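You operate a simulated robot arm through the tools that you are given. There is no shell and no other tool.

Carry out the task below with a simulated robot arm. There is one attempt and no reset: what you move stays moved.

TASK
De-air the grey cell disc in the vacuum tank.
Fine: stand it on the shelf, shut the lid, pump till no bubble is left, stop the pump, open the vent valve till the gauge reads 0. Set down upright: grey cell disc.

Only the result counts: the job must be done as asked and must still hold three seconds after the hand-in. Knocking over, shifting, dropping, spilling or breaking anything else fails it. Lids that push on must go on centred and level and be pressed home; caps that screw on are set level and turned clockwise until they are tight.

THE ROBOT
A 7-joint arm with a two-finger parallel gripper, fixed in place. Base frame: the origin is at the foot of the arm, x ahead of it, y to its left, z up; the work surface is at about z = 0.85. Readings come in m, degrees, newtons and seconds.
Its first joint turns from -149.0 to 149.0 degrees. Payload 3.5 kg.
Tool frame: the origin (TCP) lies between the finger pads and is the grasp point; the fingertips stand 0.023 m ahead of it; z points along the fingers, y is the line along which they close. Largest opening 0.094 m; finger width 0.038, thickness 0.01; the body of the gripper, 0.054 by 0.096 m, starts 0.039 m behind the TCP.
Orientation is told as [roll, pitch, yaw] about the base's x, y, z axes, in that order, counted from this pose: with the fingers straight down and closing along the base's y, the tool's x points along the base's -x, its y along +y and its z along -z.

THE INTERFACE
- The arm moves only by the tool step_arm. Its argument "plan" is one flat list of numbers, 6 for each row, row after row: the shift along the tool's x, y, z in m, then the turn, a rotation vector about the tool's x, y, z in rad. In form: [dx, dy, dz, rx, ry, rz, dx, dy, dz, rx, ry, rz, ...]. A call has 1 to 20 rows; each row shifts and turns the commanded pose from where the row before left it, along the tool's axes as they then stand. "gripper" is the finger opening in m, from 0 to 0.094, set as the call begins (left out, the last holds). Rows are played at 5 a second. More than 0.05 m and 8.6 degrees between two rows, or a gripper value outside its range, and nothing of the call is played. A pose out of reach is approached as far as the arm can. The call stops where the force on the tool passes 40 N (or 10 N more than at its start, if that is more) or the arm is blocked; 0.2 s more then pass. The fingers move at their own pace (about 0.153 m/s each) and stop on an object; they squeeze with about 34 N. The grip force told is the motor's: it shows also when the fingers shut on nothing. Time passes only in rows, and 0.2 s behind the last, so rows that do not move let the fingers close. The reply holds the time, the measured pose of the TCP, the force on the tool along the base axes, the opening and the grip force, in the units named above and with some noise, with the torque about the TCP (base axes, N m) and any sound that the robot's microphone picked up.
- Cameras (640 x 400 px; columns grow to the right, rows downward): "scene" is fixed at [0.4016, -0.6494, 1.699]; the picture's right is [1.00, -0.07, 0.00], its down [-0.03, -0.44, -0.90] and it looks along [0.06, 0.90, -0.44] (base axes); focal length 310 px, centre (320, 200). "wrist" rides on the gripper at [0.086, 0.016, -0.074] in the tool frame; the picture's right is [-0.18, 0.98, 0.00], its down [-0.58, -0.11, -0.81] and it looks along [-0.79, -0.15, 0.59] (tool axes); focal length 243 px, centre (320, 200). There is no depth. A picture from a camera that has moved, and an enlarged one, comes with that camera's place and axes in the base frame and with its lens.
- capture(camera): a new picture of that camera. It takes no simulated time.
- close_up(camera, box): a new picture of the part [left, top, right, bottom] of that camera's present view, enlarged. It takes no simulated time.
- job_done(): hands the job in; it is judged then, once.

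Places have to be worked out from the pictures, the camera data and where the tool is seen. Open the gripper and draw the arm clear of the work before you hand the job in, unless the task says otherwise.

The tools are called after "Request:" as a command line: name --argument value ..., lists and objects as JSON in quotes. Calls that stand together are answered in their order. step_arm: Moves the arm, as the interface text tells. Its arguments: {"type":"object","properties":{"plan":{"type":"array","items":{"type":"number"}},"gripper":{"type":"number"}},"required":["plan"]} The other tools are called the same way: capture (camera) takes a picture; close_up (camera, box) takes an enlarged picture of a part of a camera's view; job_done () hands the job in.

At the start:

```text
t: 0.0
tool_pos: [0.4503, 1.0009, 1.2759]
tool_rot: [0.0, 0.0, 0.0]
wrist_force: [-0.4, -0.2, 0.3]
wrist_torque: [0.02, -0.03, -0.01]
opening: 0.0941
grasp_force: 0.1
```

scene: 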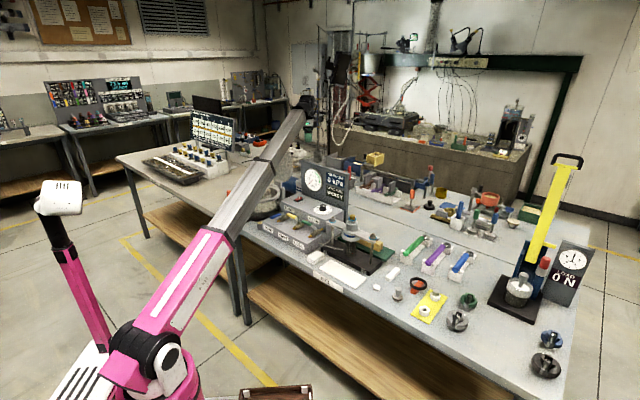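
wrist: 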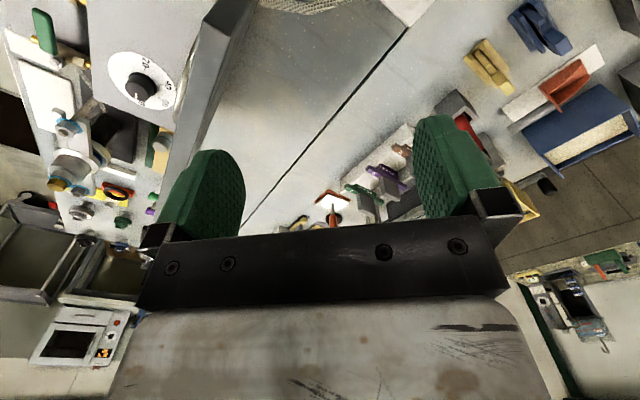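

I'll begin by looking at the bench in closer detail to find the vacuum tank, its lid, pump switch, vent valve and the grey cell disc.

Request:
close_up --camera "scene" --box '[240, 150, 420, 262]'

Request:
close_up --camera "scene" --box '[360, 220, 600, 390]'

Request:
close_up --camera "scene" --box '[240, 200, 420, 312]'

Request:
close_up --camera "scene" --box '[120, 90, 300, 202]'

```text
3.56 times, centred on (330, 206) of scene
camera zoom: at [0.4016, -0.6494, 1.699], right [1.0, -0.07, 0.0], down [-0.03, -0.44, -0.9], along [0.06, 0.9, -0.44], focal length 1101 px, centre (284, 179)
```

zoom: 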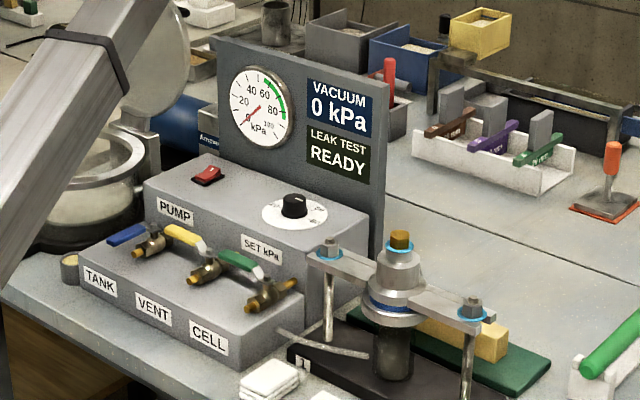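

```text
2.35 times, centred on (480, 305) of scene
camera zoom: at [0.4016, -0.6494, 1.699], right [1.0, -0.07, 0.0], down [-0.03, -0.44, -0.9], along [0.06, 0.9, -0.44], focal length 728 px, centre (-56, -47)
```

zoom: 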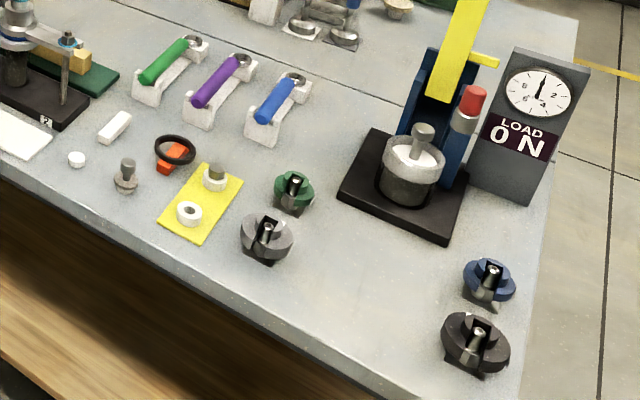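

```text
3.56 times, centred on (330, 256) of scene
camera zoom: at [0.4016, -0.6494, 1.699], right [1.0, -0.07, 0.0], down [-0.03, -0.44, -0.9], along [0.06, 0.9, -0.44], focal length 1101 px, centre (284, 1)
```

zoom: 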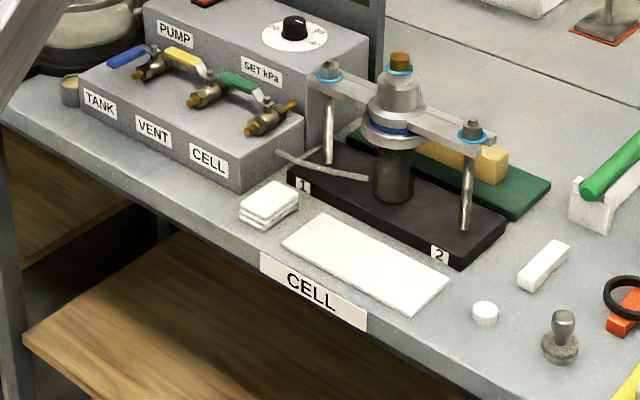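

```text
3.56 times, centred on (210, 146) of scene
camera zoom: at [0.4016, -0.6494, 1.699], right [1.0, -0.07, 0.0], down [-0.03, -0.44, -0.9], along [0.06, 0.9, -0.44], focal length 1101 px, centre (711, 392)
```

zoom: 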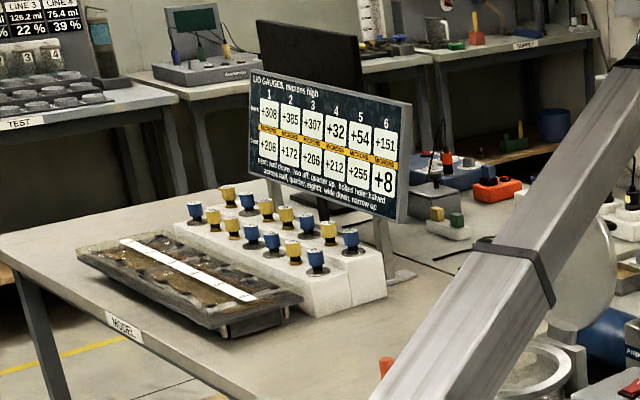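

The steel pot behind the arm looks like the vacuum tank, and the coloured discs at the right end look like the cell discs. I enlarge these regions before moving.

Request:
close_up --camera "scene" --box '[240, 160, 320, 230]'

Request:
close_up --camera "scene" --box '[430, 280, 510, 345]'

Request:
close_up --camera "scene" --box '[520, 320, 590, 390]'

Request:
close_up --camera "wrist" --box '[0, 0, 240, 250]'

```text
5.71 times, centred on (280, 195) of scene
camera zoom: at [0.4016, -0.6494, 1.699], right [1.0, -0.07, 0.0], down [-0.03, -0.44, -0.9], along [0.06, 0.9, -0.44], focal length 1769 px, centre (549, 229)
```

zoom: 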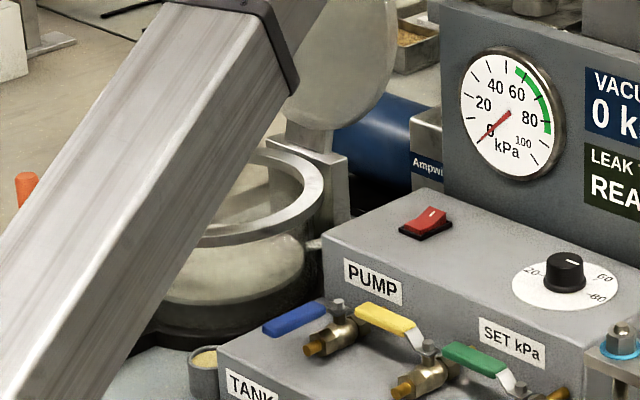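

```text
6.15 times, centred on (470, 312) of scene
camera zoom: at [0.4016, -0.6494, 1.699], right [1.0, -0.07, 0.0], down [-0.03, -0.44, -0.9], along [0.06, 0.9, -0.44], focal length 1905 px, centre (-603, -492)
```

zoom: 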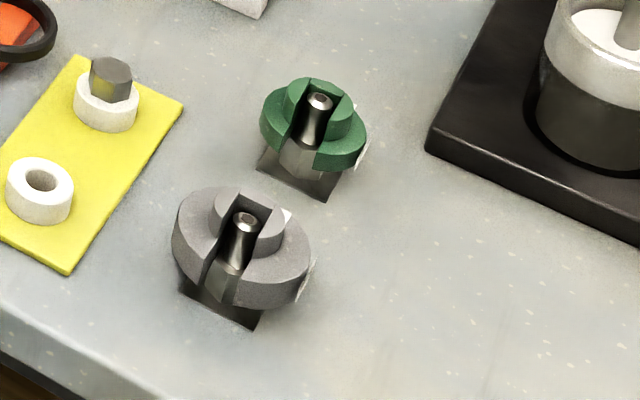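

```text
5.71 times, centred on (555, 355) of scene
camera zoom: at [0.4016, -0.6494, 1.699], right [1.0, -0.07, 0.0], down [-0.03, -0.44, -0.9], along [0.06, 0.9, -0.44], focal length 1769 px, centre (-1023, -686)
```

zoom: 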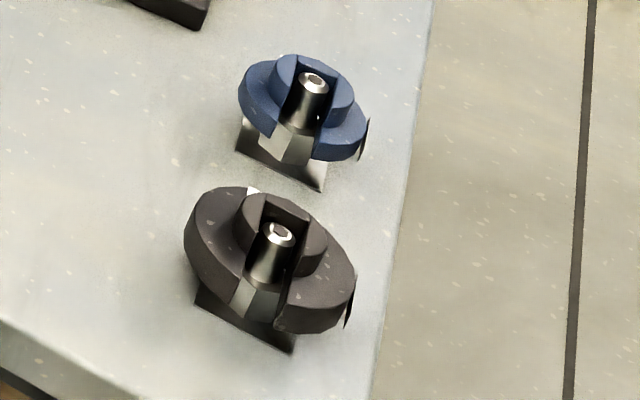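

```text
1.60 times, centred on (120, 125) of wrist
camera zoom: at [0.364, 1.0169, 1.3503], right [0.18, 0.98, 0.0], down [0.58, -0.11, 0.81], along [0.79, -0.15, -0.59], focal length 388 px, centre (640, 320)
```

zoom: 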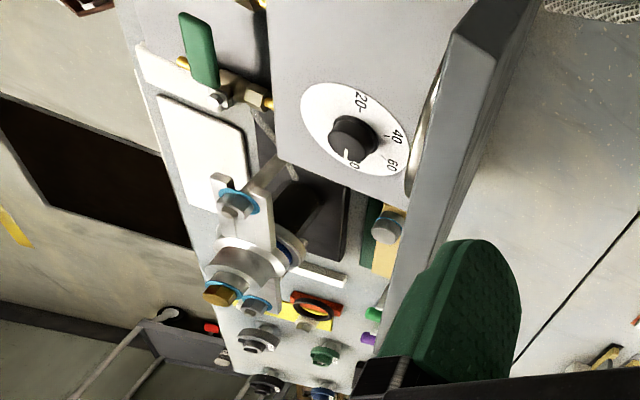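

The coloured slotted items look like weights for the load press, so I need better views to identify the "cell disc". I'll swing the arm at safe height (z≈1.3) toward the right part of the bench to look with the wrist camera and also uncover the tank for the scene camera.

Request:
step_arm --plan '[0, 0, -0.03, 0, 0, 0, 0, -0.045, 0, 0, 0, 0, 0, -0.045, 0, 0, 0, 0, 0, -0.045, 0, 0, 0, 0, 0, -0.045, 0, 0, 0, 0, 0, -0.045, 0, 0, 0, 0, 0, -0.045, 0, 0, 0, 0, 0, -0.045, 0, 0, 0, 0, 0, -0.045, 0, 0, 0, 0, 0, -0.045, 0, 0, 0, 0, 0, -0.045, 0, 0, 0, 0, 0, -0.045, 0, 0, 0, 0, 0, -0.045, 0, 0, 0, 0, -0.01, -0.045, 0, 0, 0, 0, -0.02, -0.045, 0, 0, 0, 0, -0.02, -0.045, 0, 0, 0, 0]'

```text
t: 3.4
tool_pos: [0.5632, 0.4044, 1.1053]
tool_rot: [0.4, -0.4, 0.1]
wrist_force: [-0.9, -0.1, -1.0]
wrist_torque: [-0.01, 0.03, -0.02]
opening: 0.0941
grasp_force: 0.0
out of reach, approached as far as the arm can: row 1, 2, 3, 4, 5, 6, 7, 8, 9, 10, 11, 12, 13, 14, 15, 16
```

The commanded path was beyond reach, so the arm settled lower at z≈1.105; I check with both cameras that nothing was touched.

Request:
capture --camera "scene"

Request:
capture --camera "wrist"

```text
taken
```

scene: 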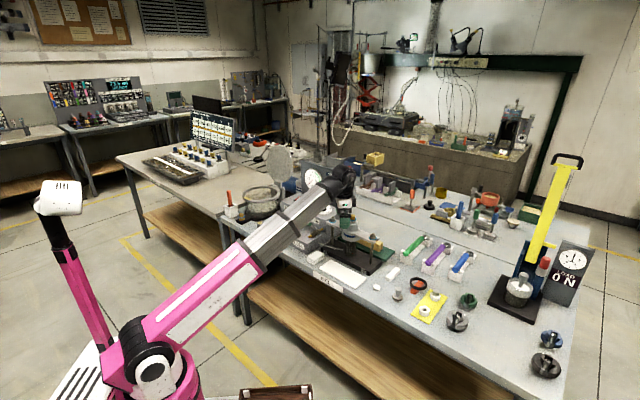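

```text
taken
camera wrist: at [0.4765, 0.4198, 1.1797], right [0.18, 0.98, 0.01], down [0.57, -0.11, 0.81], along [0.8, -0.14, -0.59], focal length 243 px, centre (320, 200)
```

wrist: 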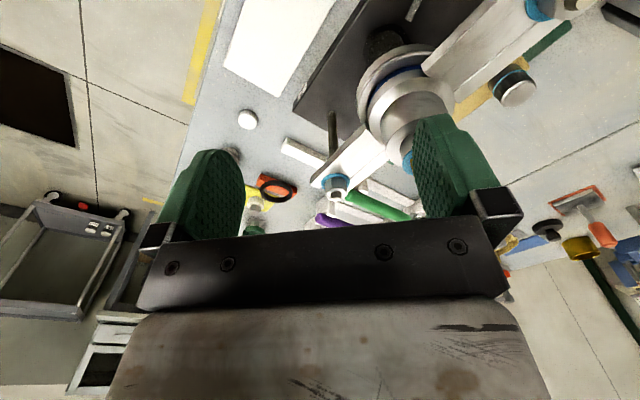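

Nothing appears displaced; the tank is now visible from the scene camera. I take close-ups of the tank and bench items.

Request:
close_up --camera "scene" --box '[215, 135, 325, 235]'

Request:
close_up --camera "scene" --box '[220, 180, 300, 230]'

Request:
close_up --camera "scene" --box '[360, 260, 450, 330]'

Request:
close_up --camera "wrist" --box '[200, 80, 440, 240]'

Request:
close_up --camera "scene" --box '[350, 140, 530, 250]'

```text
4.00 times, centred on (270, 185) of scene
camera zoom: at [0.4016, -0.6494, 1.699], right [1.0, -0.07, 0.0], down [-0.03, -0.44, -0.9], along [0.06, 0.9, -0.44], focal length 1238 px, centre (520, 260)
```

zoom: 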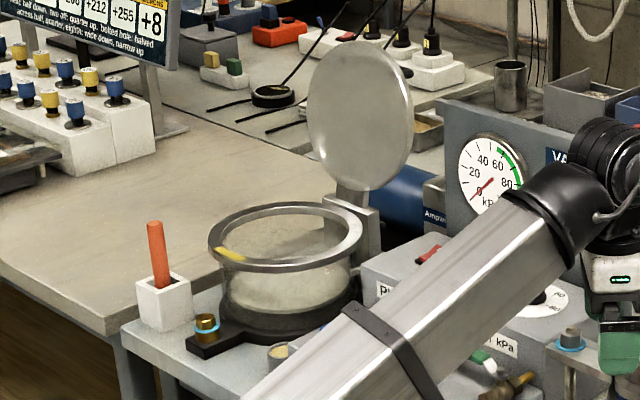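

```text
8.00 times, centred on (260, 205) of scene
camera zoom: at [0.4016, -0.6494, 1.699], right [1.0, -0.07, 0.0], down [-0.03, -0.44, -0.9], along [0.06, 0.9, -0.44], focal length 2476 px, centre (800, 160)
```

zoom: 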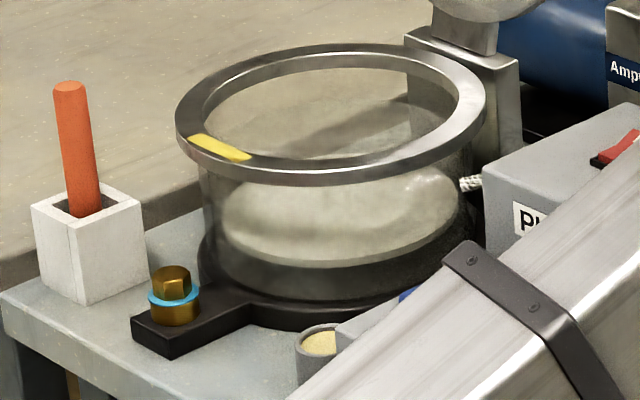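

```text
5.71 times, centred on (405, 295) of scene
camera zoom: at [0.4016, -0.6494, 1.699], right [1.0, -0.07, 0.0], down [-0.03, -0.44, -0.9], along [0.06, 0.9, -0.44], focal length 1769 px, centre (-166, -343)
```

zoom: 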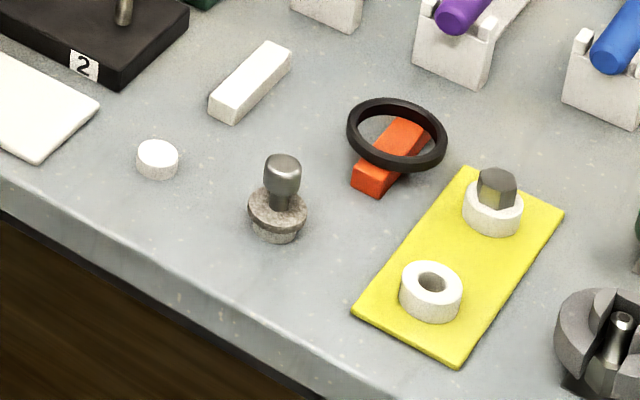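

```text
2.50 times, centred on (320, 160) of wrist
camera zoom: at [0.4765, 0.4198, 1.1797], right [0.18, 0.98, 0.01], down [0.57, -0.11, 0.81], along [0.8, -0.14, -0.59], focal length 606 px, centre (320, 300)
```

zoom: 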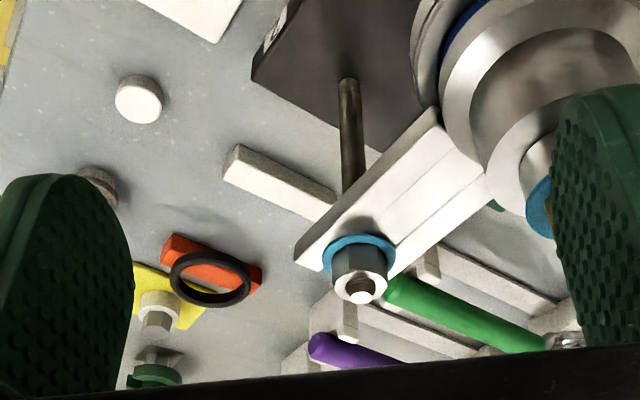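

```text
3.56 times, centred on (440, 195) of scene
camera zoom: at [0.4016, -0.6494, 1.699], right [1.0, -0.07, 0.0], down [-0.03, -0.44, -0.9], along [0.06, 0.9, -0.44], focal length 1101 px, centre (-107, 218)
```

zoom: 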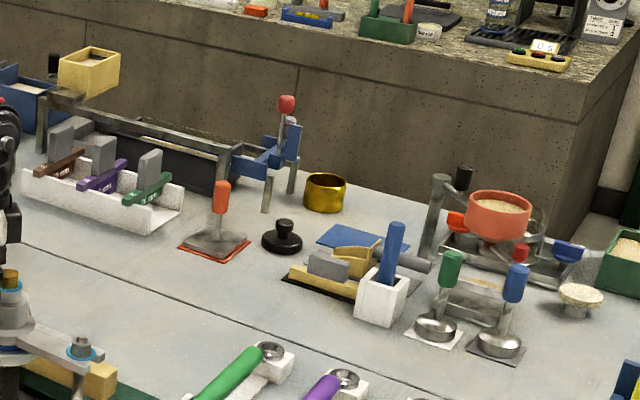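

The speckled grey disc with a metal stem at about scene (397,293) could be the cell disc. I look closer at that, and at the valves/pump panel.

Request:
close_up --camera "scene" --box '[382, 280, 412, 306]'

Request:
close_up --camera "scene" --box '[365, 275, 390, 298]'

Request:
close_up --camera "scene" --box '[240, 190, 300, 232]'

Request:
close_up --camera "wrist" --box '[200, 130, 280, 200]'

```text
15.38 times, centred on (397, 293) of scene
camera zoom: at [0.4016, -0.6494, 1.699], right [1.0, -0.07, 0.0], down [-0.03, -0.44, -0.9], along [0.06, 0.9, -0.44], focal length 4762 px, centre (-865, -1231)
```

zoom: 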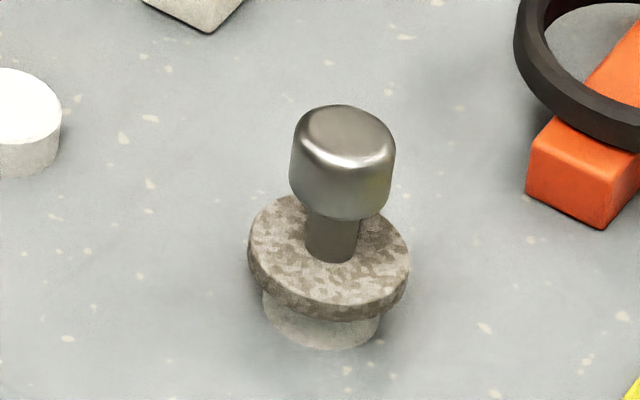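

```text
16.00 times, centred on (378, 286) of scene
camera zoom: at [0.4016, -0.6494, 1.699], right [1.0, -0.07, 0.0], down [-0.03, -0.44, -0.9], along [0.06, 0.9, -0.44], focal length 4953 px, centre (-600, -1184)
```

zoom: 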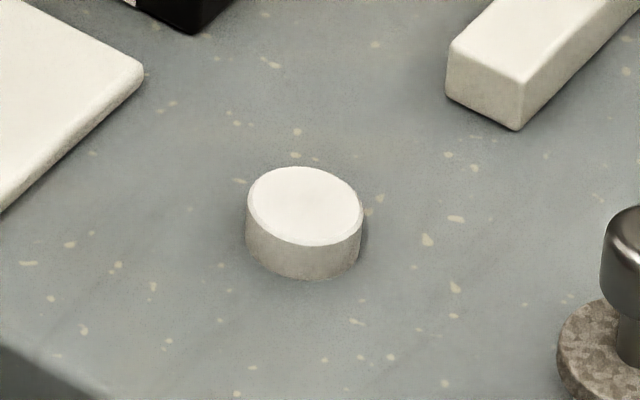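

```text
9.52 times, centred on (270, 211) of scene
camera zoom: at [0.4016, -0.6494, 1.699], right [1.0, -0.07, 0.0], down [-0.03, -0.44, -0.9], along [0.06, 0.9, -0.44], focal length 2948 px, centre (796, 95)
```

zoom: 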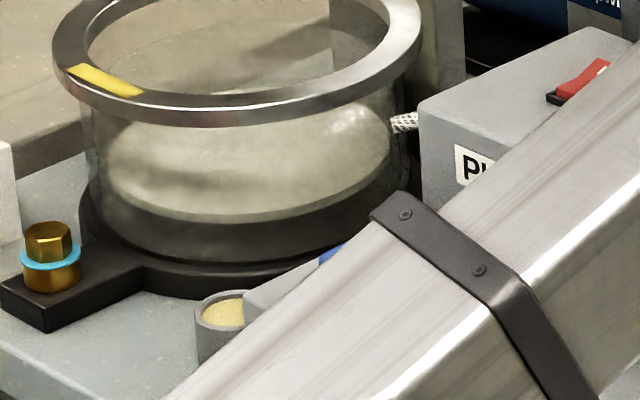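

```text
5.71 times, centred on (240, 165) of wrist
camera zoom: at [0.4765, 0.4198, 1.1797], right [0.18, 0.98, 0.01], down [0.57, -0.11, 0.81], along [0.8, -0.14, -0.59], focal length 1386 px, centre (777, 400)
```

zoom: 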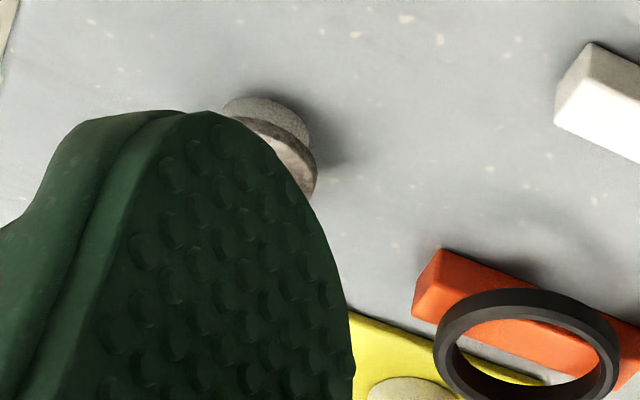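

I compare with other disc-like items: the black knobbed one near scene (429,206) and the cream one near (513,224).

Request:
close_up --camera "scene" --box '[410, 190, 460, 225]'

Request:
close_up --camera "scene" --box '[490, 200, 550, 242]'

Request:
close_up --camera "scene" --box '[405, 285, 450, 325]'

Request:
close_up --camera "scene" --box '[490, 255, 560, 315]'

```text
11.43 times, centred on (435, 208) of scene
camera zoom: at [0.4016, -0.6494, 1.699], right [1.0, -0.07, 0.0], down [-0.03, -0.44, -0.9], along [0.06, 0.9, -0.44], focal length 3538 px, centre (-994, 114)
```

zoom: 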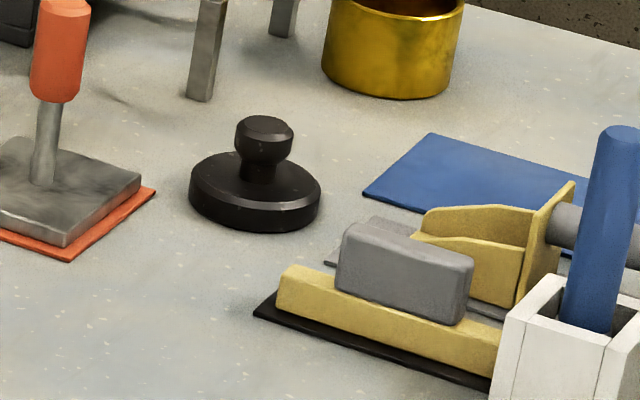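

```text
9.52 times, centred on (520, 221) of scene
camera zoom: at [0.4016, -0.6494, 1.699], right [1.0, -0.07, 0.0], down [-0.03, -0.44, -0.9], along [0.06, 0.9, -0.44], focal length 2948 px, centre (-1585, 0)
```

zoom: 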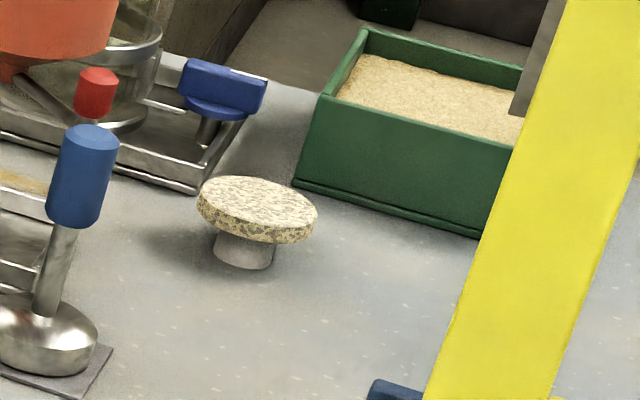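

```text
10.00 times, centred on (428, 305) of scene
camera zoom: at [0.4016, -0.6494, 1.699], right [1.0, -0.07, 0.0], down [-0.03, -0.44, -0.9], along [0.06, 0.9, -0.44], focal length 3096 px, centre (-755, -850)
```

zoom: 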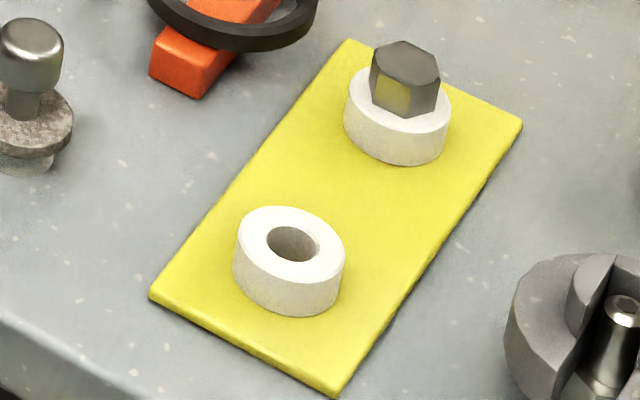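

```text
6.67 times, centred on (525, 285) of scene
camera zoom: at [0.4016, -0.6494, 1.699], right [1.0, -0.07, 0.0], down [-0.03, -0.44, -0.9], along [0.06, 0.9, -0.44], focal length 2064 px, centre (-1047, -367)
```

zoom: 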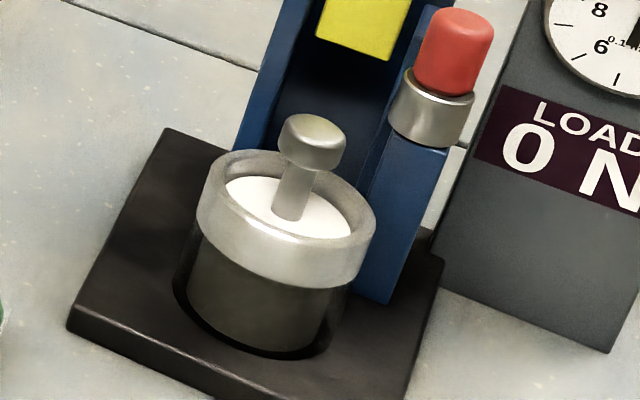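

The speckled grey disc with the steel knob (at about (0.747, 0.193)) fits "grey cell disc"; the tank stands near (0.18, 0.92). I test a small move away from the cell column (toward the base) to see how the commanded pose responds after the out-of-reach call.

Request:
step_arm --plan '[0, 0, 0, 0, 0, 0]'

```text
t: 3.8
tool_pos: [0.5636, 0.4047, 1.1058]
tool_rot: [0.3, -0.4, 0.0]
wrist_force: [0.1, 0.3, 0.3]
wrist_torque: [0.02, 0.0, 0.0]
opening: 0.094
grasp_force: 0.1
```

The commanded pose now agrees with the measured one. I back away from the cell column toward the base while turning the yaw so the wrist camera looks at the valve manifold.

Request:
step_arm --plan '[0.03, 0, 0, 0, 0, 0, 0.03, 0, 0, 0, 0, 0, 0.03, 0, 0, 0, 0, 0, 0.02, 0, 0, 0, 0, 0]'

```text
t: 4.8
tool_pos: [0.4651, 0.4148, 1.071]
tool_rot: [0.4, -0.4, 0.0]
wrist_force: [0.4, -0.8, 0.1]
wrist_torque: [0.01, -0.01, 0.02]
opening: 0.0939
grasp_force: 0.0
out of reach, approached as far as the arm can: row 1, 2, 3, 4
```

There is a height ceiling that drops as the radius shrinks. I now rotate yaw by about +70° in place to view the valves.

Request:
step_arm --plan '[0, 0, 0.01, 0, 0, -0.13, 0, 0, 0, 0, 0, -0.14, 0, 0, 0, 0, 0, -0.14, 0, 0, 0, 0, 0, -0.14, 0, 0, 0, 0, 0, -0.14, 0, 0, 0, 0, 0, -0.14, 0, 0, 0, 0, 0, -0.14, 0, 0, 0, 0, 0, -0.14]'

Request:
capture --camera "wrist"

Request:
capture --camera "scene"

```text
t: 5.6
tool_pos: [0.4654, 0.4161, 1.0613]
tool_rot: [0.3, -0.1, 21.4]
wrist_force: [-6.8, 18.3, -4.0]
wrist_torque: [-1.52, -1.05, -1.92]
opening: 0.094
grasp_force: 0.0
stopped in row 4: the force on the tool passed its limit at 97 N (the readings are from after the stop); the commanded pose is now the measured one
```

```text
taken
camera wrist: at [0.3804, 0.3993, 1.1357], right [-0.18, 0.98, 0.01], down [0.58, 0.1, 0.81], along [0.79, 0.15, -0.59], focal length 243 px, centre (320, 200)
```

wrist: 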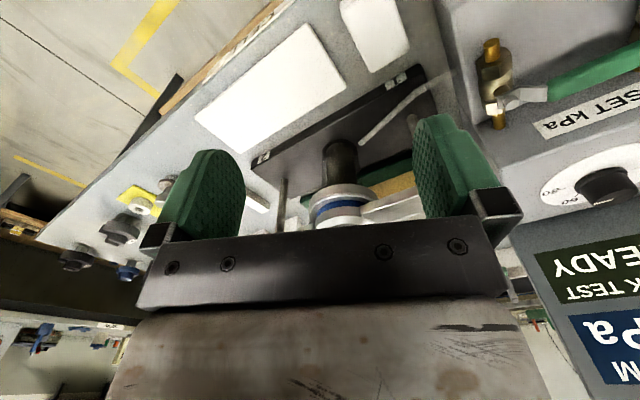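

```text
taken
```

scene: 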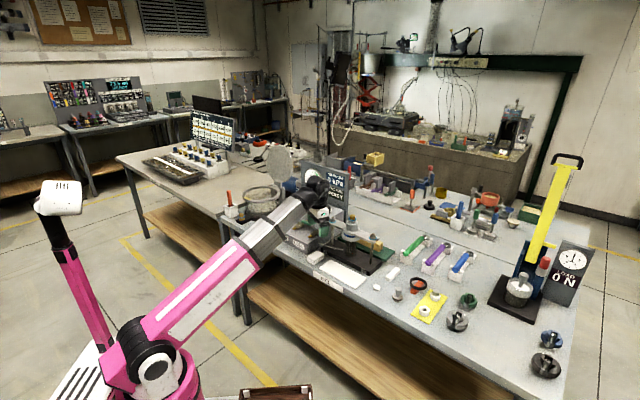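

A contact of 97 N stopped the turn. I look closely at the gripper surroundings to see what touched.

Request:
close_up --camera "scene" --box '[260, 150, 400, 270]'

Request:
close_up --camera "wrist" --box '[180, 60, 540, 310]'

```text
3.33 times, centred on (330, 210) of scene
camera zoom: at [0.4016, -0.6494, 1.699], right [1.0, -0.07, 0.0], down [-0.03, -0.44, -0.9], along [0.06, 0.9, -0.44], focal length 1032 px, centre (287, 167)
```

zoom: 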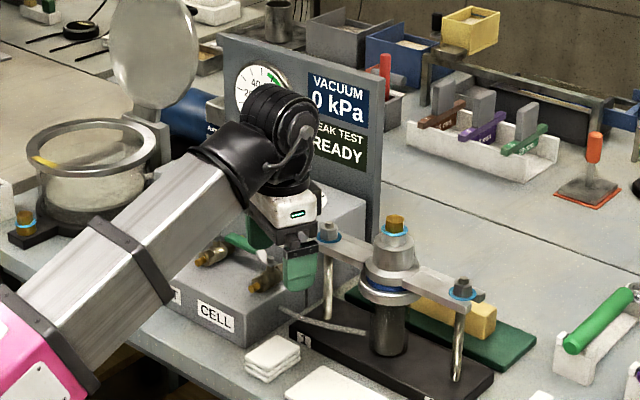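

```text
1.60 times, centred on (360, 185) of wrist
camera zoom: at [0.3804, 0.3993, 1.1357], right [-0.18, 0.98, 0.01], down [0.58, 0.1, 0.81], along [0.79, 0.15, -0.59], focal length 388 px, centre (256, 224)
```

zoom: 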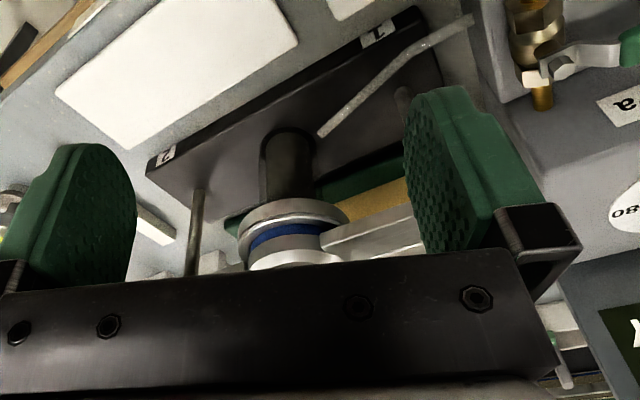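

The force and torque place the contact at roughly the wrist camera's own position, so it was the camera housing meeting the robot's own forearm, not an object. I turn back to yaw 0.

Request:
step_arm --plan '[0, 0, 0, 0, 0, 0.12, 0, 0, 0, 0, 0, 0.13, 0, 0, 0, 0, 0, 0.12]'

```text
t: 6.4
tool_pos: [0.4661, 0.4162, 1.0604]
tool_rot: [0.3, 0.0, 0.1]
wrist_force: [-0.6, -0.2, 0.0]
wrist_torque: [0.04, -0.01, -0.01]
opening: 0.094
grasp_force: 0.0
```

Now I translate to about (0.20, 0.65, 1.05) with yaw 0 so the wrist camera looks across the manifold along +x.

Request:
step_arm --plan '[0.0333, 0.0293, 0.002, 0, 0, 0, 0.0333, 0.0293, 0.002, 0, 0, 0, 0.0333, 0.0293, 0.002, 0, 0, 0, 0.0333, 0.0293, 0.002, 0, 0, 0, 0.0333, 0.0293, 0.0, 0, 0, 0, 0.0333, 0.0293, 0.0, 0, 0, 0, 0.0333, 0.0293, 0.0, 0, 0, 0, 0.0333, 0.0293, 0, 0, 0, 0]'

Request:
capture --camera "wrist"

Request:
capture --camera "scene"

```text
t: 8.2
tool_pos: [0.1988, 0.6483, 1.0551]
tool_rot: [0.2, 0.0, 0.2]
wrist_force: [-1.1, 0.2, -0.3]
wrist_torque: [-0.01, 0.01, -0.02]
opening: 0.0941
grasp_force: 0.1
```

```text
taken
camera wrist: at [0.1128, 0.6645, 1.1288], right [0.18, 0.98, 0.0], down [0.58, -0.11, 0.81], along [0.79, -0.14, -0.59], focal length 243 px, centre (320, 200)
```

wrist: 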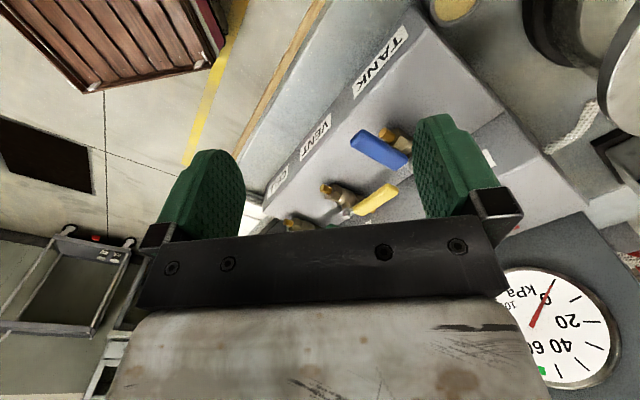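

```text
taken
```

scene: 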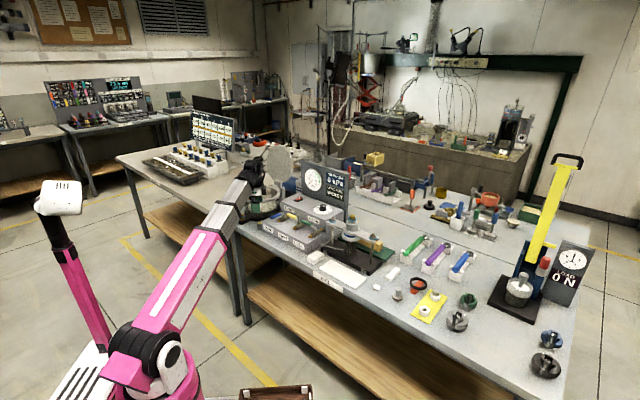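

Request:
close_up --camera "wrist" --box '[240, 0, 440, 240]'

Request:
close_up --camera "wrist" --box '[310, 110, 430, 220]'

Request:
close_up --camera "scene" --box '[255, 190, 345, 260]'

Request:
close_up --camera "scene" --box '[265, 195, 325, 245]'

```text
1.67 times, centred on (340, 120) of wrist
camera zoom: at [0.1128, 0.6645, 1.1288], right [0.18, 0.98, 0.0], down [0.58, -0.11, 0.81], along [0.79, -0.14, -0.59], focal length 404 px, centre (287, 333)
```

zoom: 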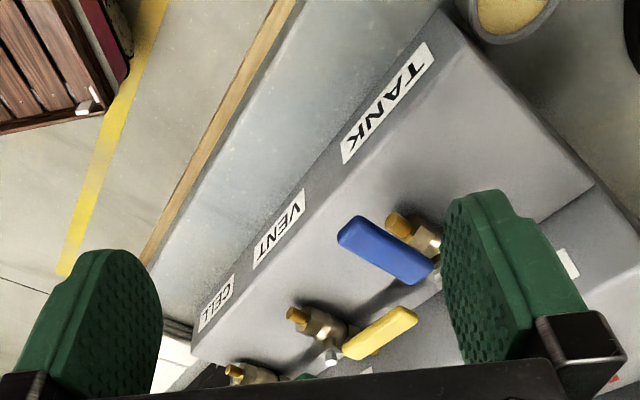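

```text
3.64 times, centred on (370, 165) of wrist
camera zoom: at [0.1128, 0.6645, 1.1288], right [0.18, 0.98, 0.0], down [0.58, -0.11, 0.81], along [0.79, -0.14, -0.59], focal length 882 px, centre (138, 327)
```

zoom: 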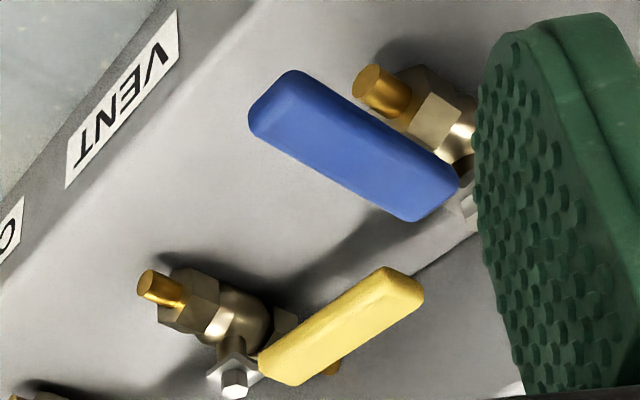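

```text
5.71 times, centred on (300, 225) of scene
camera zoom: at [0.4016, -0.6494, 1.699], right [1.0, -0.07, 0.0], down [-0.03, -0.44, -0.9], along [0.06, 0.9, -0.44], focal length 1769 px, centre (434, 57)
```

zoom: 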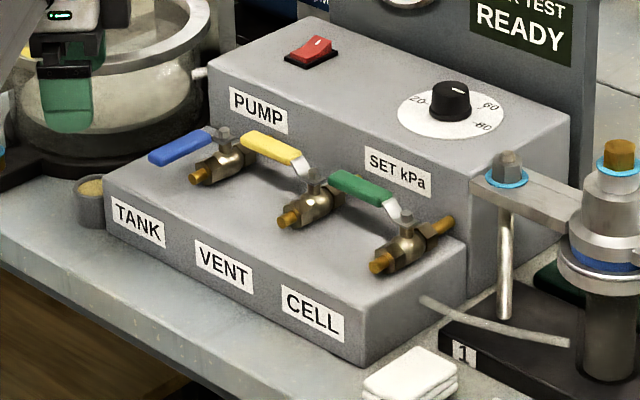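

```text
8.00 times, centred on (295, 220) of scene
camera zoom: at [0.4016, -0.6494, 1.699], right [1.0, -0.07, 0.0], down [-0.03, -0.44, -0.9], along [0.06, 0.9, -0.44], focal length 2476 px, centre (520, 40)
```

zoom: 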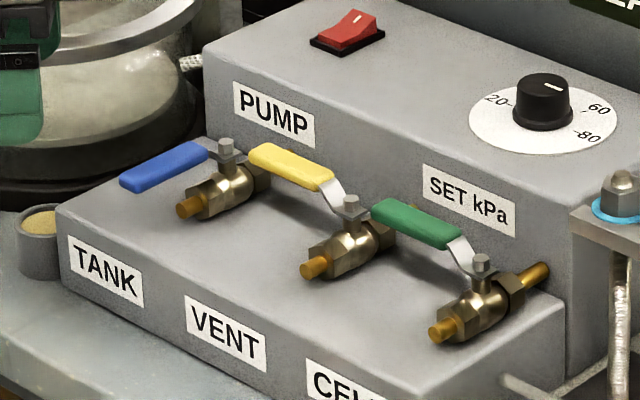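

The pipes run front–back: TANK (blue) handle lies along its pipe (open), VENT (yellow) and CELL (green) lie across (closed) – the right state for pumping. Next I look into the tank and at the lid hinge from the left side at greater height.

Request:
step_arm --plan '[0.02, 0.03, -0.01, 0, 0, 0, 0.02, 0.033, -0.013, 0, 0, 0, 0.02, 0.035, -0.0125, 0, 0, 0, 0.02, 0.035, -0.0125, 0, 0, 0, 0.02, 0.035, -0.0125, 0, 0, 0, 0.02, 0.035, -0.0125, 0, 0, 0, 0.02, 0.035, -0.0125, 0, 0, 0, 0.02, 0.035, -0.0125, 0, 0, 0]'

Request:
capture --camera "wrist"

Request:
capture --camera "scene"

```text
t: 10.0
tool_pos: [0.0378, 0.9201, 1.1538]
tool_rot: [0.2, 0.0, 0.2]
wrist_force: [-0.2, -0.1, 0.1]
wrist_torque: [0.01, 0.03, -0.03]
opening: 0.0938
grasp_force: 0.1
```

```text
taken
camera wrist: at [-0.0479, 0.9359, 1.2292], right [0.18, 0.98, 0.0], down [0.58, -0.11, 0.81], along [0.79, -0.14, -0.59], focal length 243 px, centre (320, 200)
```

wrist: 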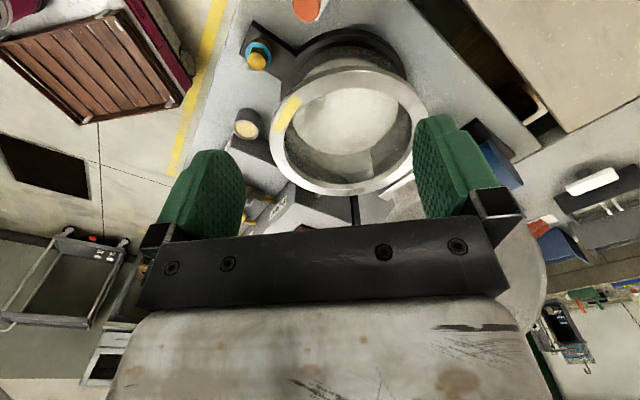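

```text
taken
```

scene: 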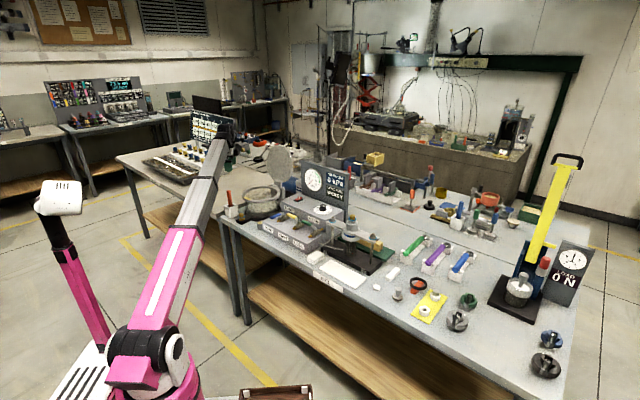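

The rim centre comes out at about (0.187, 0.932, z≈0.966), outer radius ≈0.11, hinge on the +n (45°) side. I look in detail at the tank interior and the lid.

Request:
close_up --camera "wrist" --box '[230, 20, 450, 220]'

Request:
close_up --camera "wrist" --box '[400, 160, 580, 340]'

Request:
close_up --camera "scene" --box '[235, 135, 305, 225]'

Request:
close_up --camera "scene" --box '[300, 190, 340, 225]'

```text
2.00 times, centred on (340, 120) of wrist
camera zoom: at [-0.0479, 0.9359, 1.2292], right [0.18, 0.98, 0.0], down [0.58, -0.11, 0.81], along [0.79, -0.14, -0.59], focal length 485 px, centre (280, 360)
```

zoom: 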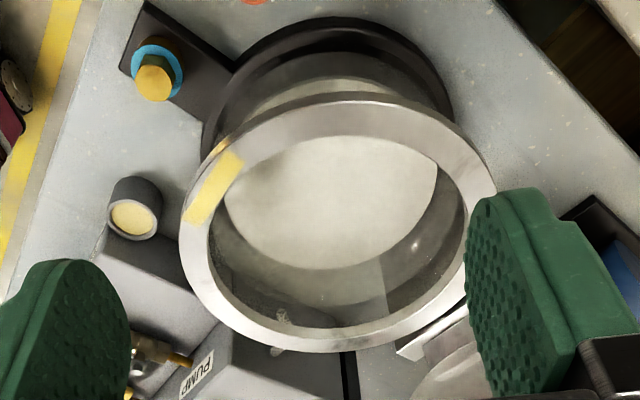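

```text
2.22 times, centred on (490, 250) of wrist
camera zoom: at [-0.0479, 0.9359, 1.2292], right [0.18, 0.98, 0.0], down [0.58, -0.11, 0.81], along [0.79, -0.14, -0.59], focal length 539 px, centre (-58, 89)
```

zoom: 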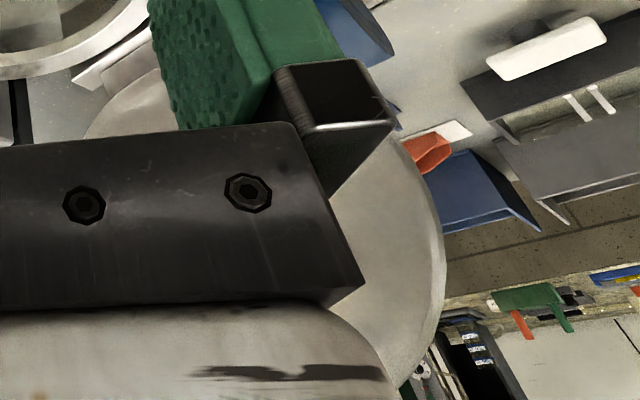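

```text
4.44 times, centred on (270, 180) of scene
camera zoom: at [0.4016, -0.6494, 1.699], right [1.0, -0.07, 0.0], down [-0.03, -0.44, -0.9], along [0.06, 0.9, -0.44], focal length 1376 px, centre (542, 289)
```

zoom: 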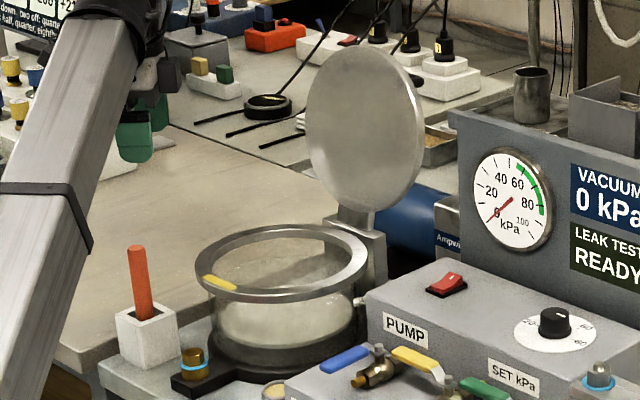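

```text
11.43 times, centred on (320, 208) of scene
camera zoom: at [0.4016, -0.6494, 1.699], right [1.0, -0.07, 0.0], down [-0.03, -0.44, -0.9], along [0.06, 0.9, -0.44], focal length 3538 px, centre (320, 114)
```

zoom: 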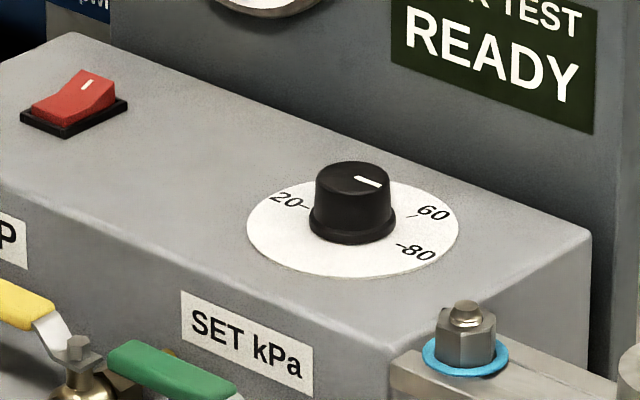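

The set knob already points at 80; the shelf top is near z≈0.90, and the disc assembly is about 5.5 cm tall so it fits below the rim. I retrace the path back past the manifold at safe height, heading for the disc.

Request:
step_arm --plan '[-0.02, -0.034, 0.0125, 0, 0, 0, -0.02, -0.034, 0.0125, 0, 0, 0, -0.02, -0.034, 0.0125, 0, 0, 0, -0.02, -0.034, 0.0125, 0, 0, 0, -0.02, -0.034, 0.0125, 0, 0, 0, -0.02, -0.034, 0.0125, 0, 0, 0, -0.02, -0.034, 0.0125, 0, 0, 0, -0.02, -0.034, 0.0125, 0, 0, 0, -0.0287, -0.0267, 0, 0, 0, 0, -0.0287, -0.0267, 0, 0, 0, 0, -0.0287, -0.0267, 0, 0, 0, 0, -0.0287, -0.0267, 0, 0, 0, 0, -0.0287, -0.0267, 0, 0, 0, 0, -0.0287, -0.0267, 0, 0, 0, 0, -0.0287, -0.0267, 0, 0, 0, 0]'

Request:
step_arm --plan '[0, 0, 0, 0, 0, 0.131, 0, 0, 0, 0, 0, 0.131, 0, 0, 0, 0, 0, 0.131, 0, 0, 0, 0, 0, 0.131, 0, 0, 0, 0, 0, 0.131, 0, 0, 0, 0, 0, 0.131]'

```text
t: 13.2
tool_pos: [0.4011, 0.4629, 1.0505]
tool_rot: [0.2, 0.1, 0.3]
wrist_force: [-0.9, -0.3, -0.3]
wrist_torque: [0.0, -0.01, -0.01]
opening: 0.0937
grasp_force: 0.0
```

```text
t: 14.6
tool_pos: [0.3999, 0.4646, 1.0509]
tool_rot: [0.0, 0.3, -45.0]
wrist_force: [-0.1, 0.6, 1.0]
wrist_torque: [0.01, 0.04, 0.0]
opening: 0.0942
grasp_force: 0.0
```

Now I move along the bench front and out to above the disc at about (0.75, 0.206), keeping z≈1.05.

Request:
step_arm --plan '[-0.0415, -0.0097, 0, 0, 0, 0, -0.0415, -0.0097, 0, 0, 0, 0, -0.0415, -0.0097, 0, 0, 0, 0, -0.0415, -0.0097, 0, 0, 0, 0, -0.0415, -0.0097, 0, 0, 0, 0, -0.0415, -0.0097, 0, 0, 0, 0, -0.0415, -0.0097, 0, 0, 0, 0, -0.0415, -0.0097, 0, 0, 0, 0, -0.0237, 0.0364, 0, 0, 0, 0, -0.0237, 0.0364, 0, 0, 0, 0, -0.0237, 0.0364, 0, 0, 0, 0, -0.0237, 0.0364, 0, 0, 0, 0]'

Request:
capture --camera "wrist"

```text
t: 17.2
tool_pos: [0.7523, 0.2109, 1.0502]
tool_rot: [0.1, 0.2, -44.8]
wrist_force: [-0.4, 0.4, 0.5]
wrist_torque: [0.0, 0.0, -0.01]
opening: 0.094
grasp_force: 0.0
```

```text
taken
camera wrist: at [0.7033, 0.2827, 1.1249], right [0.82, 0.57, 0.0], down [0.34, -0.49, 0.8], along [0.46, -0.66, -0.59], focal length 243 px, centre (320, 200)
```

wrist: 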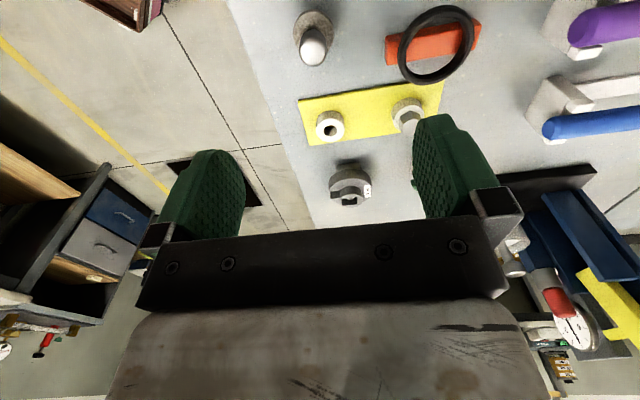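

The disc shows at (313,38) in the wrist view, almost straight below the TCP. I enlarge it to locate knob and disc accurately.

Request:
close_up --camera "wrist" --box '[270, 0, 360, 80]'

Request:
close_up --camera "scene" --box '[360, 240, 450, 310]'

```text
5.00 times, centred on (315, 40) of wrist
camera zoom: at [0.7033, 0.2827, 1.1249], right [0.82, 0.57, 0.0], down [0.34, -0.49, 0.8], along [0.46, -0.66, -0.59], focal length 1213 px, centre (345, 1000)
```

zoom: 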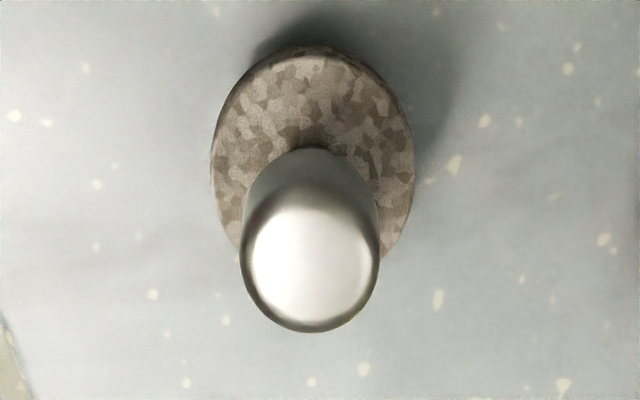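

```text
5.71 times, centred on (405, 275) of scene
camera zoom: at [0.4016, -0.6494, 1.699], right [1.0, -0.07, 0.0], down [-0.03, -0.44, -0.9], along [0.06, 0.9, -0.44], focal length 1769 px, centre (-166, -229)
```

zoom: 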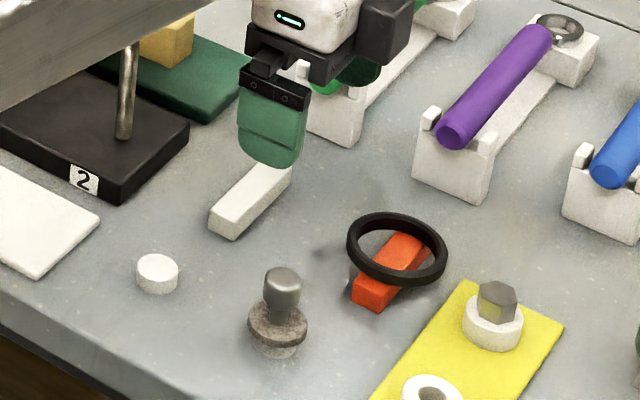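

Both cameras put the knob axis at about (0.749, 0.206), knob top z≈0.905. I shift a few mm along tool −y and descend to just above the knob with a 0.07 m opening.

Request:
step_arm --plan '[-0.001, -0.006, 0.02, 0, 0, 0, 0, 0, 0.03, 0, 0, 0, 0, 0, 0.03, 0, 0, 0, 0, 0, 0.03, 0, 0, 0]' --gripper 0.07

Request:
capture --camera "wrist"

Request:
close_up --camera "scene" --box '[370, 240, 430, 310]'

```text
t: 18.2
tool_pos: [0.747, 0.208, 0.9401]
tool_rot: [0.1, 0.3, -44.8]
wrist_force: [-0.1, 0.7, -0.2]
wrist_torque: [0.0, 0.0, 0.03]
opening: 0.0701
grasp_force: 0.1
```

```text
taken
camera wrist: at [0.6981, 0.2792, 1.0141], right [0.82, 0.57, 0.0], down [0.34, -0.49, 0.8], along [0.46, -0.66, -0.59], focal length 243 px, centre (320, 200)
```

wrist: 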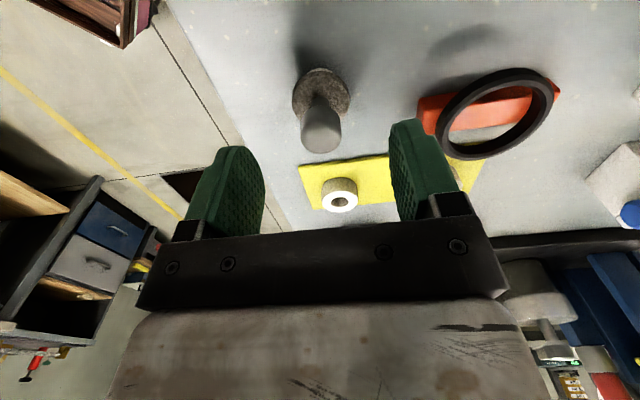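

```text
5.71 times, centred on (400, 275) of scene
camera zoom: at [0.4016, -0.6494, 1.699], right [1.0, -0.07, 0.0], down [-0.03, -0.44, -0.9], along [0.06, 0.9, -0.44], focal length 1769 px, centre (-137, -229)
```

zoom: 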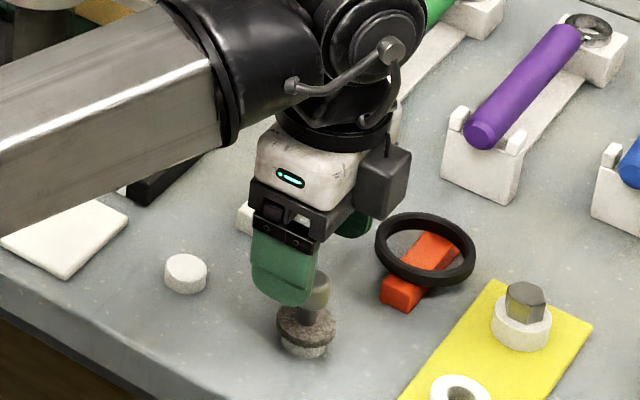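

The knob is centred between the fingers at (320,135). I descend to TCP z≈0.901 and then close on the knob.

Request:
step_arm --plan '[0, 0, 0.02, 0, 0, 0, 0, 0, 0.018, 0, 0, 0, 0, 0, 0, 0, 0, 0]'

Request:
close_up --camera "scene" --box '[380, 260, 430, 310]'

Request:
capture --camera "wrist"

```text
t: 19.0
tool_pos: [0.7492, 0.2071, 0.9]
tool_rot: [0.2, 0.2, -44.8]
wrist_force: [0.3, 0.0, -0.4]
wrist_torque: [0.01, 0.01, -0.01]
opening: 0.07
grasp_force: 0.1
```

```text
8.00 times, centred on (405, 285) of scene
camera zoom: at [0.4016, -0.6494, 1.699], right [1.0, -0.07, 0.0], down [-0.03, -0.44, -0.9], along [0.06, 0.9, -0.44], focal length 2476 px, centre (-360, -480)
```

zoom: 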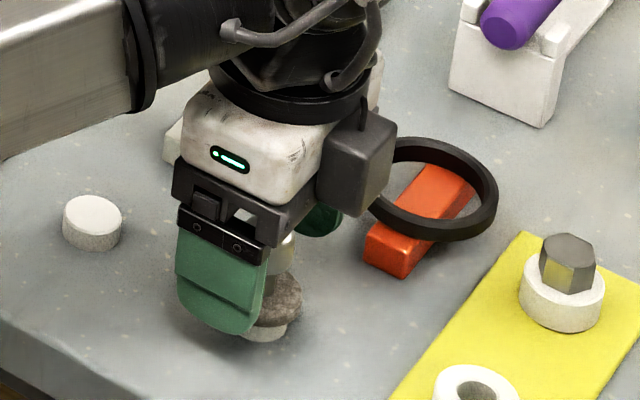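

```text
taken
camera wrist: at [0.6983, 0.2789, 0.9761], right [0.82, 0.57, 0.0], down [0.34, -0.49, 0.8], along [0.46, -0.66, -0.59], focal length 243 px, centre (320, 200)
```

wrist: 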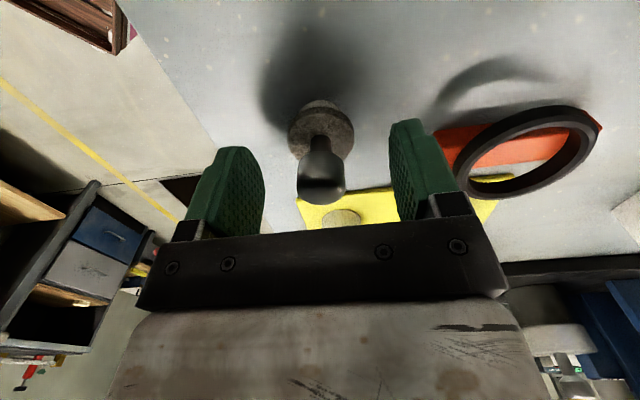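

The knob sits between the pads; now I close on it, waiting in place.

Request:
step_arm --plan '[0, 0, 0, 0, 0, 0, 0, 0, 0, 0, 0, 0, 0, 0, 0, 0, 0, 0, 0, 0, 0, 0, 0, 0]' --gripper 0.0

Request:
capture --camera "wrist"

```text
t: 20.0
tool_pos: [0.7482, 0.2066, 0.9017]
tool_rot: [0.0, 0.3, -44.8]
wrist_force: [0.1, -0.6, 0.3]
wrist_torque: [0.0, -0.01, 0.0]
opening: 0.0228
grasp_force: 33.7
```

```text
taken
camera wrist: at [0.6983, 0.2789, 0.9763], right [0.82, 0.57, 0.0], down [0.34, -0.49, 0.8], along [0.46, -0.66, -0.59], focal length 243 px, centre (320, 200)
```

wrist: 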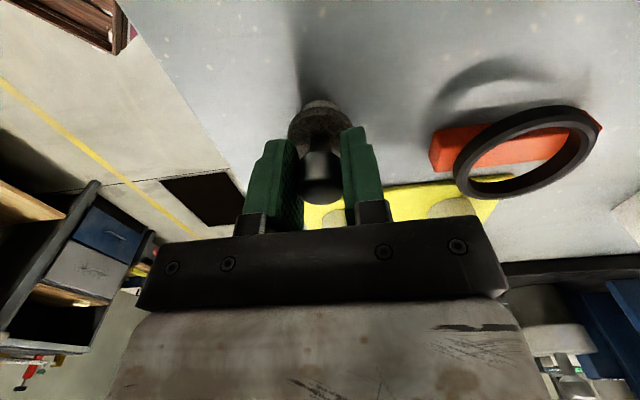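

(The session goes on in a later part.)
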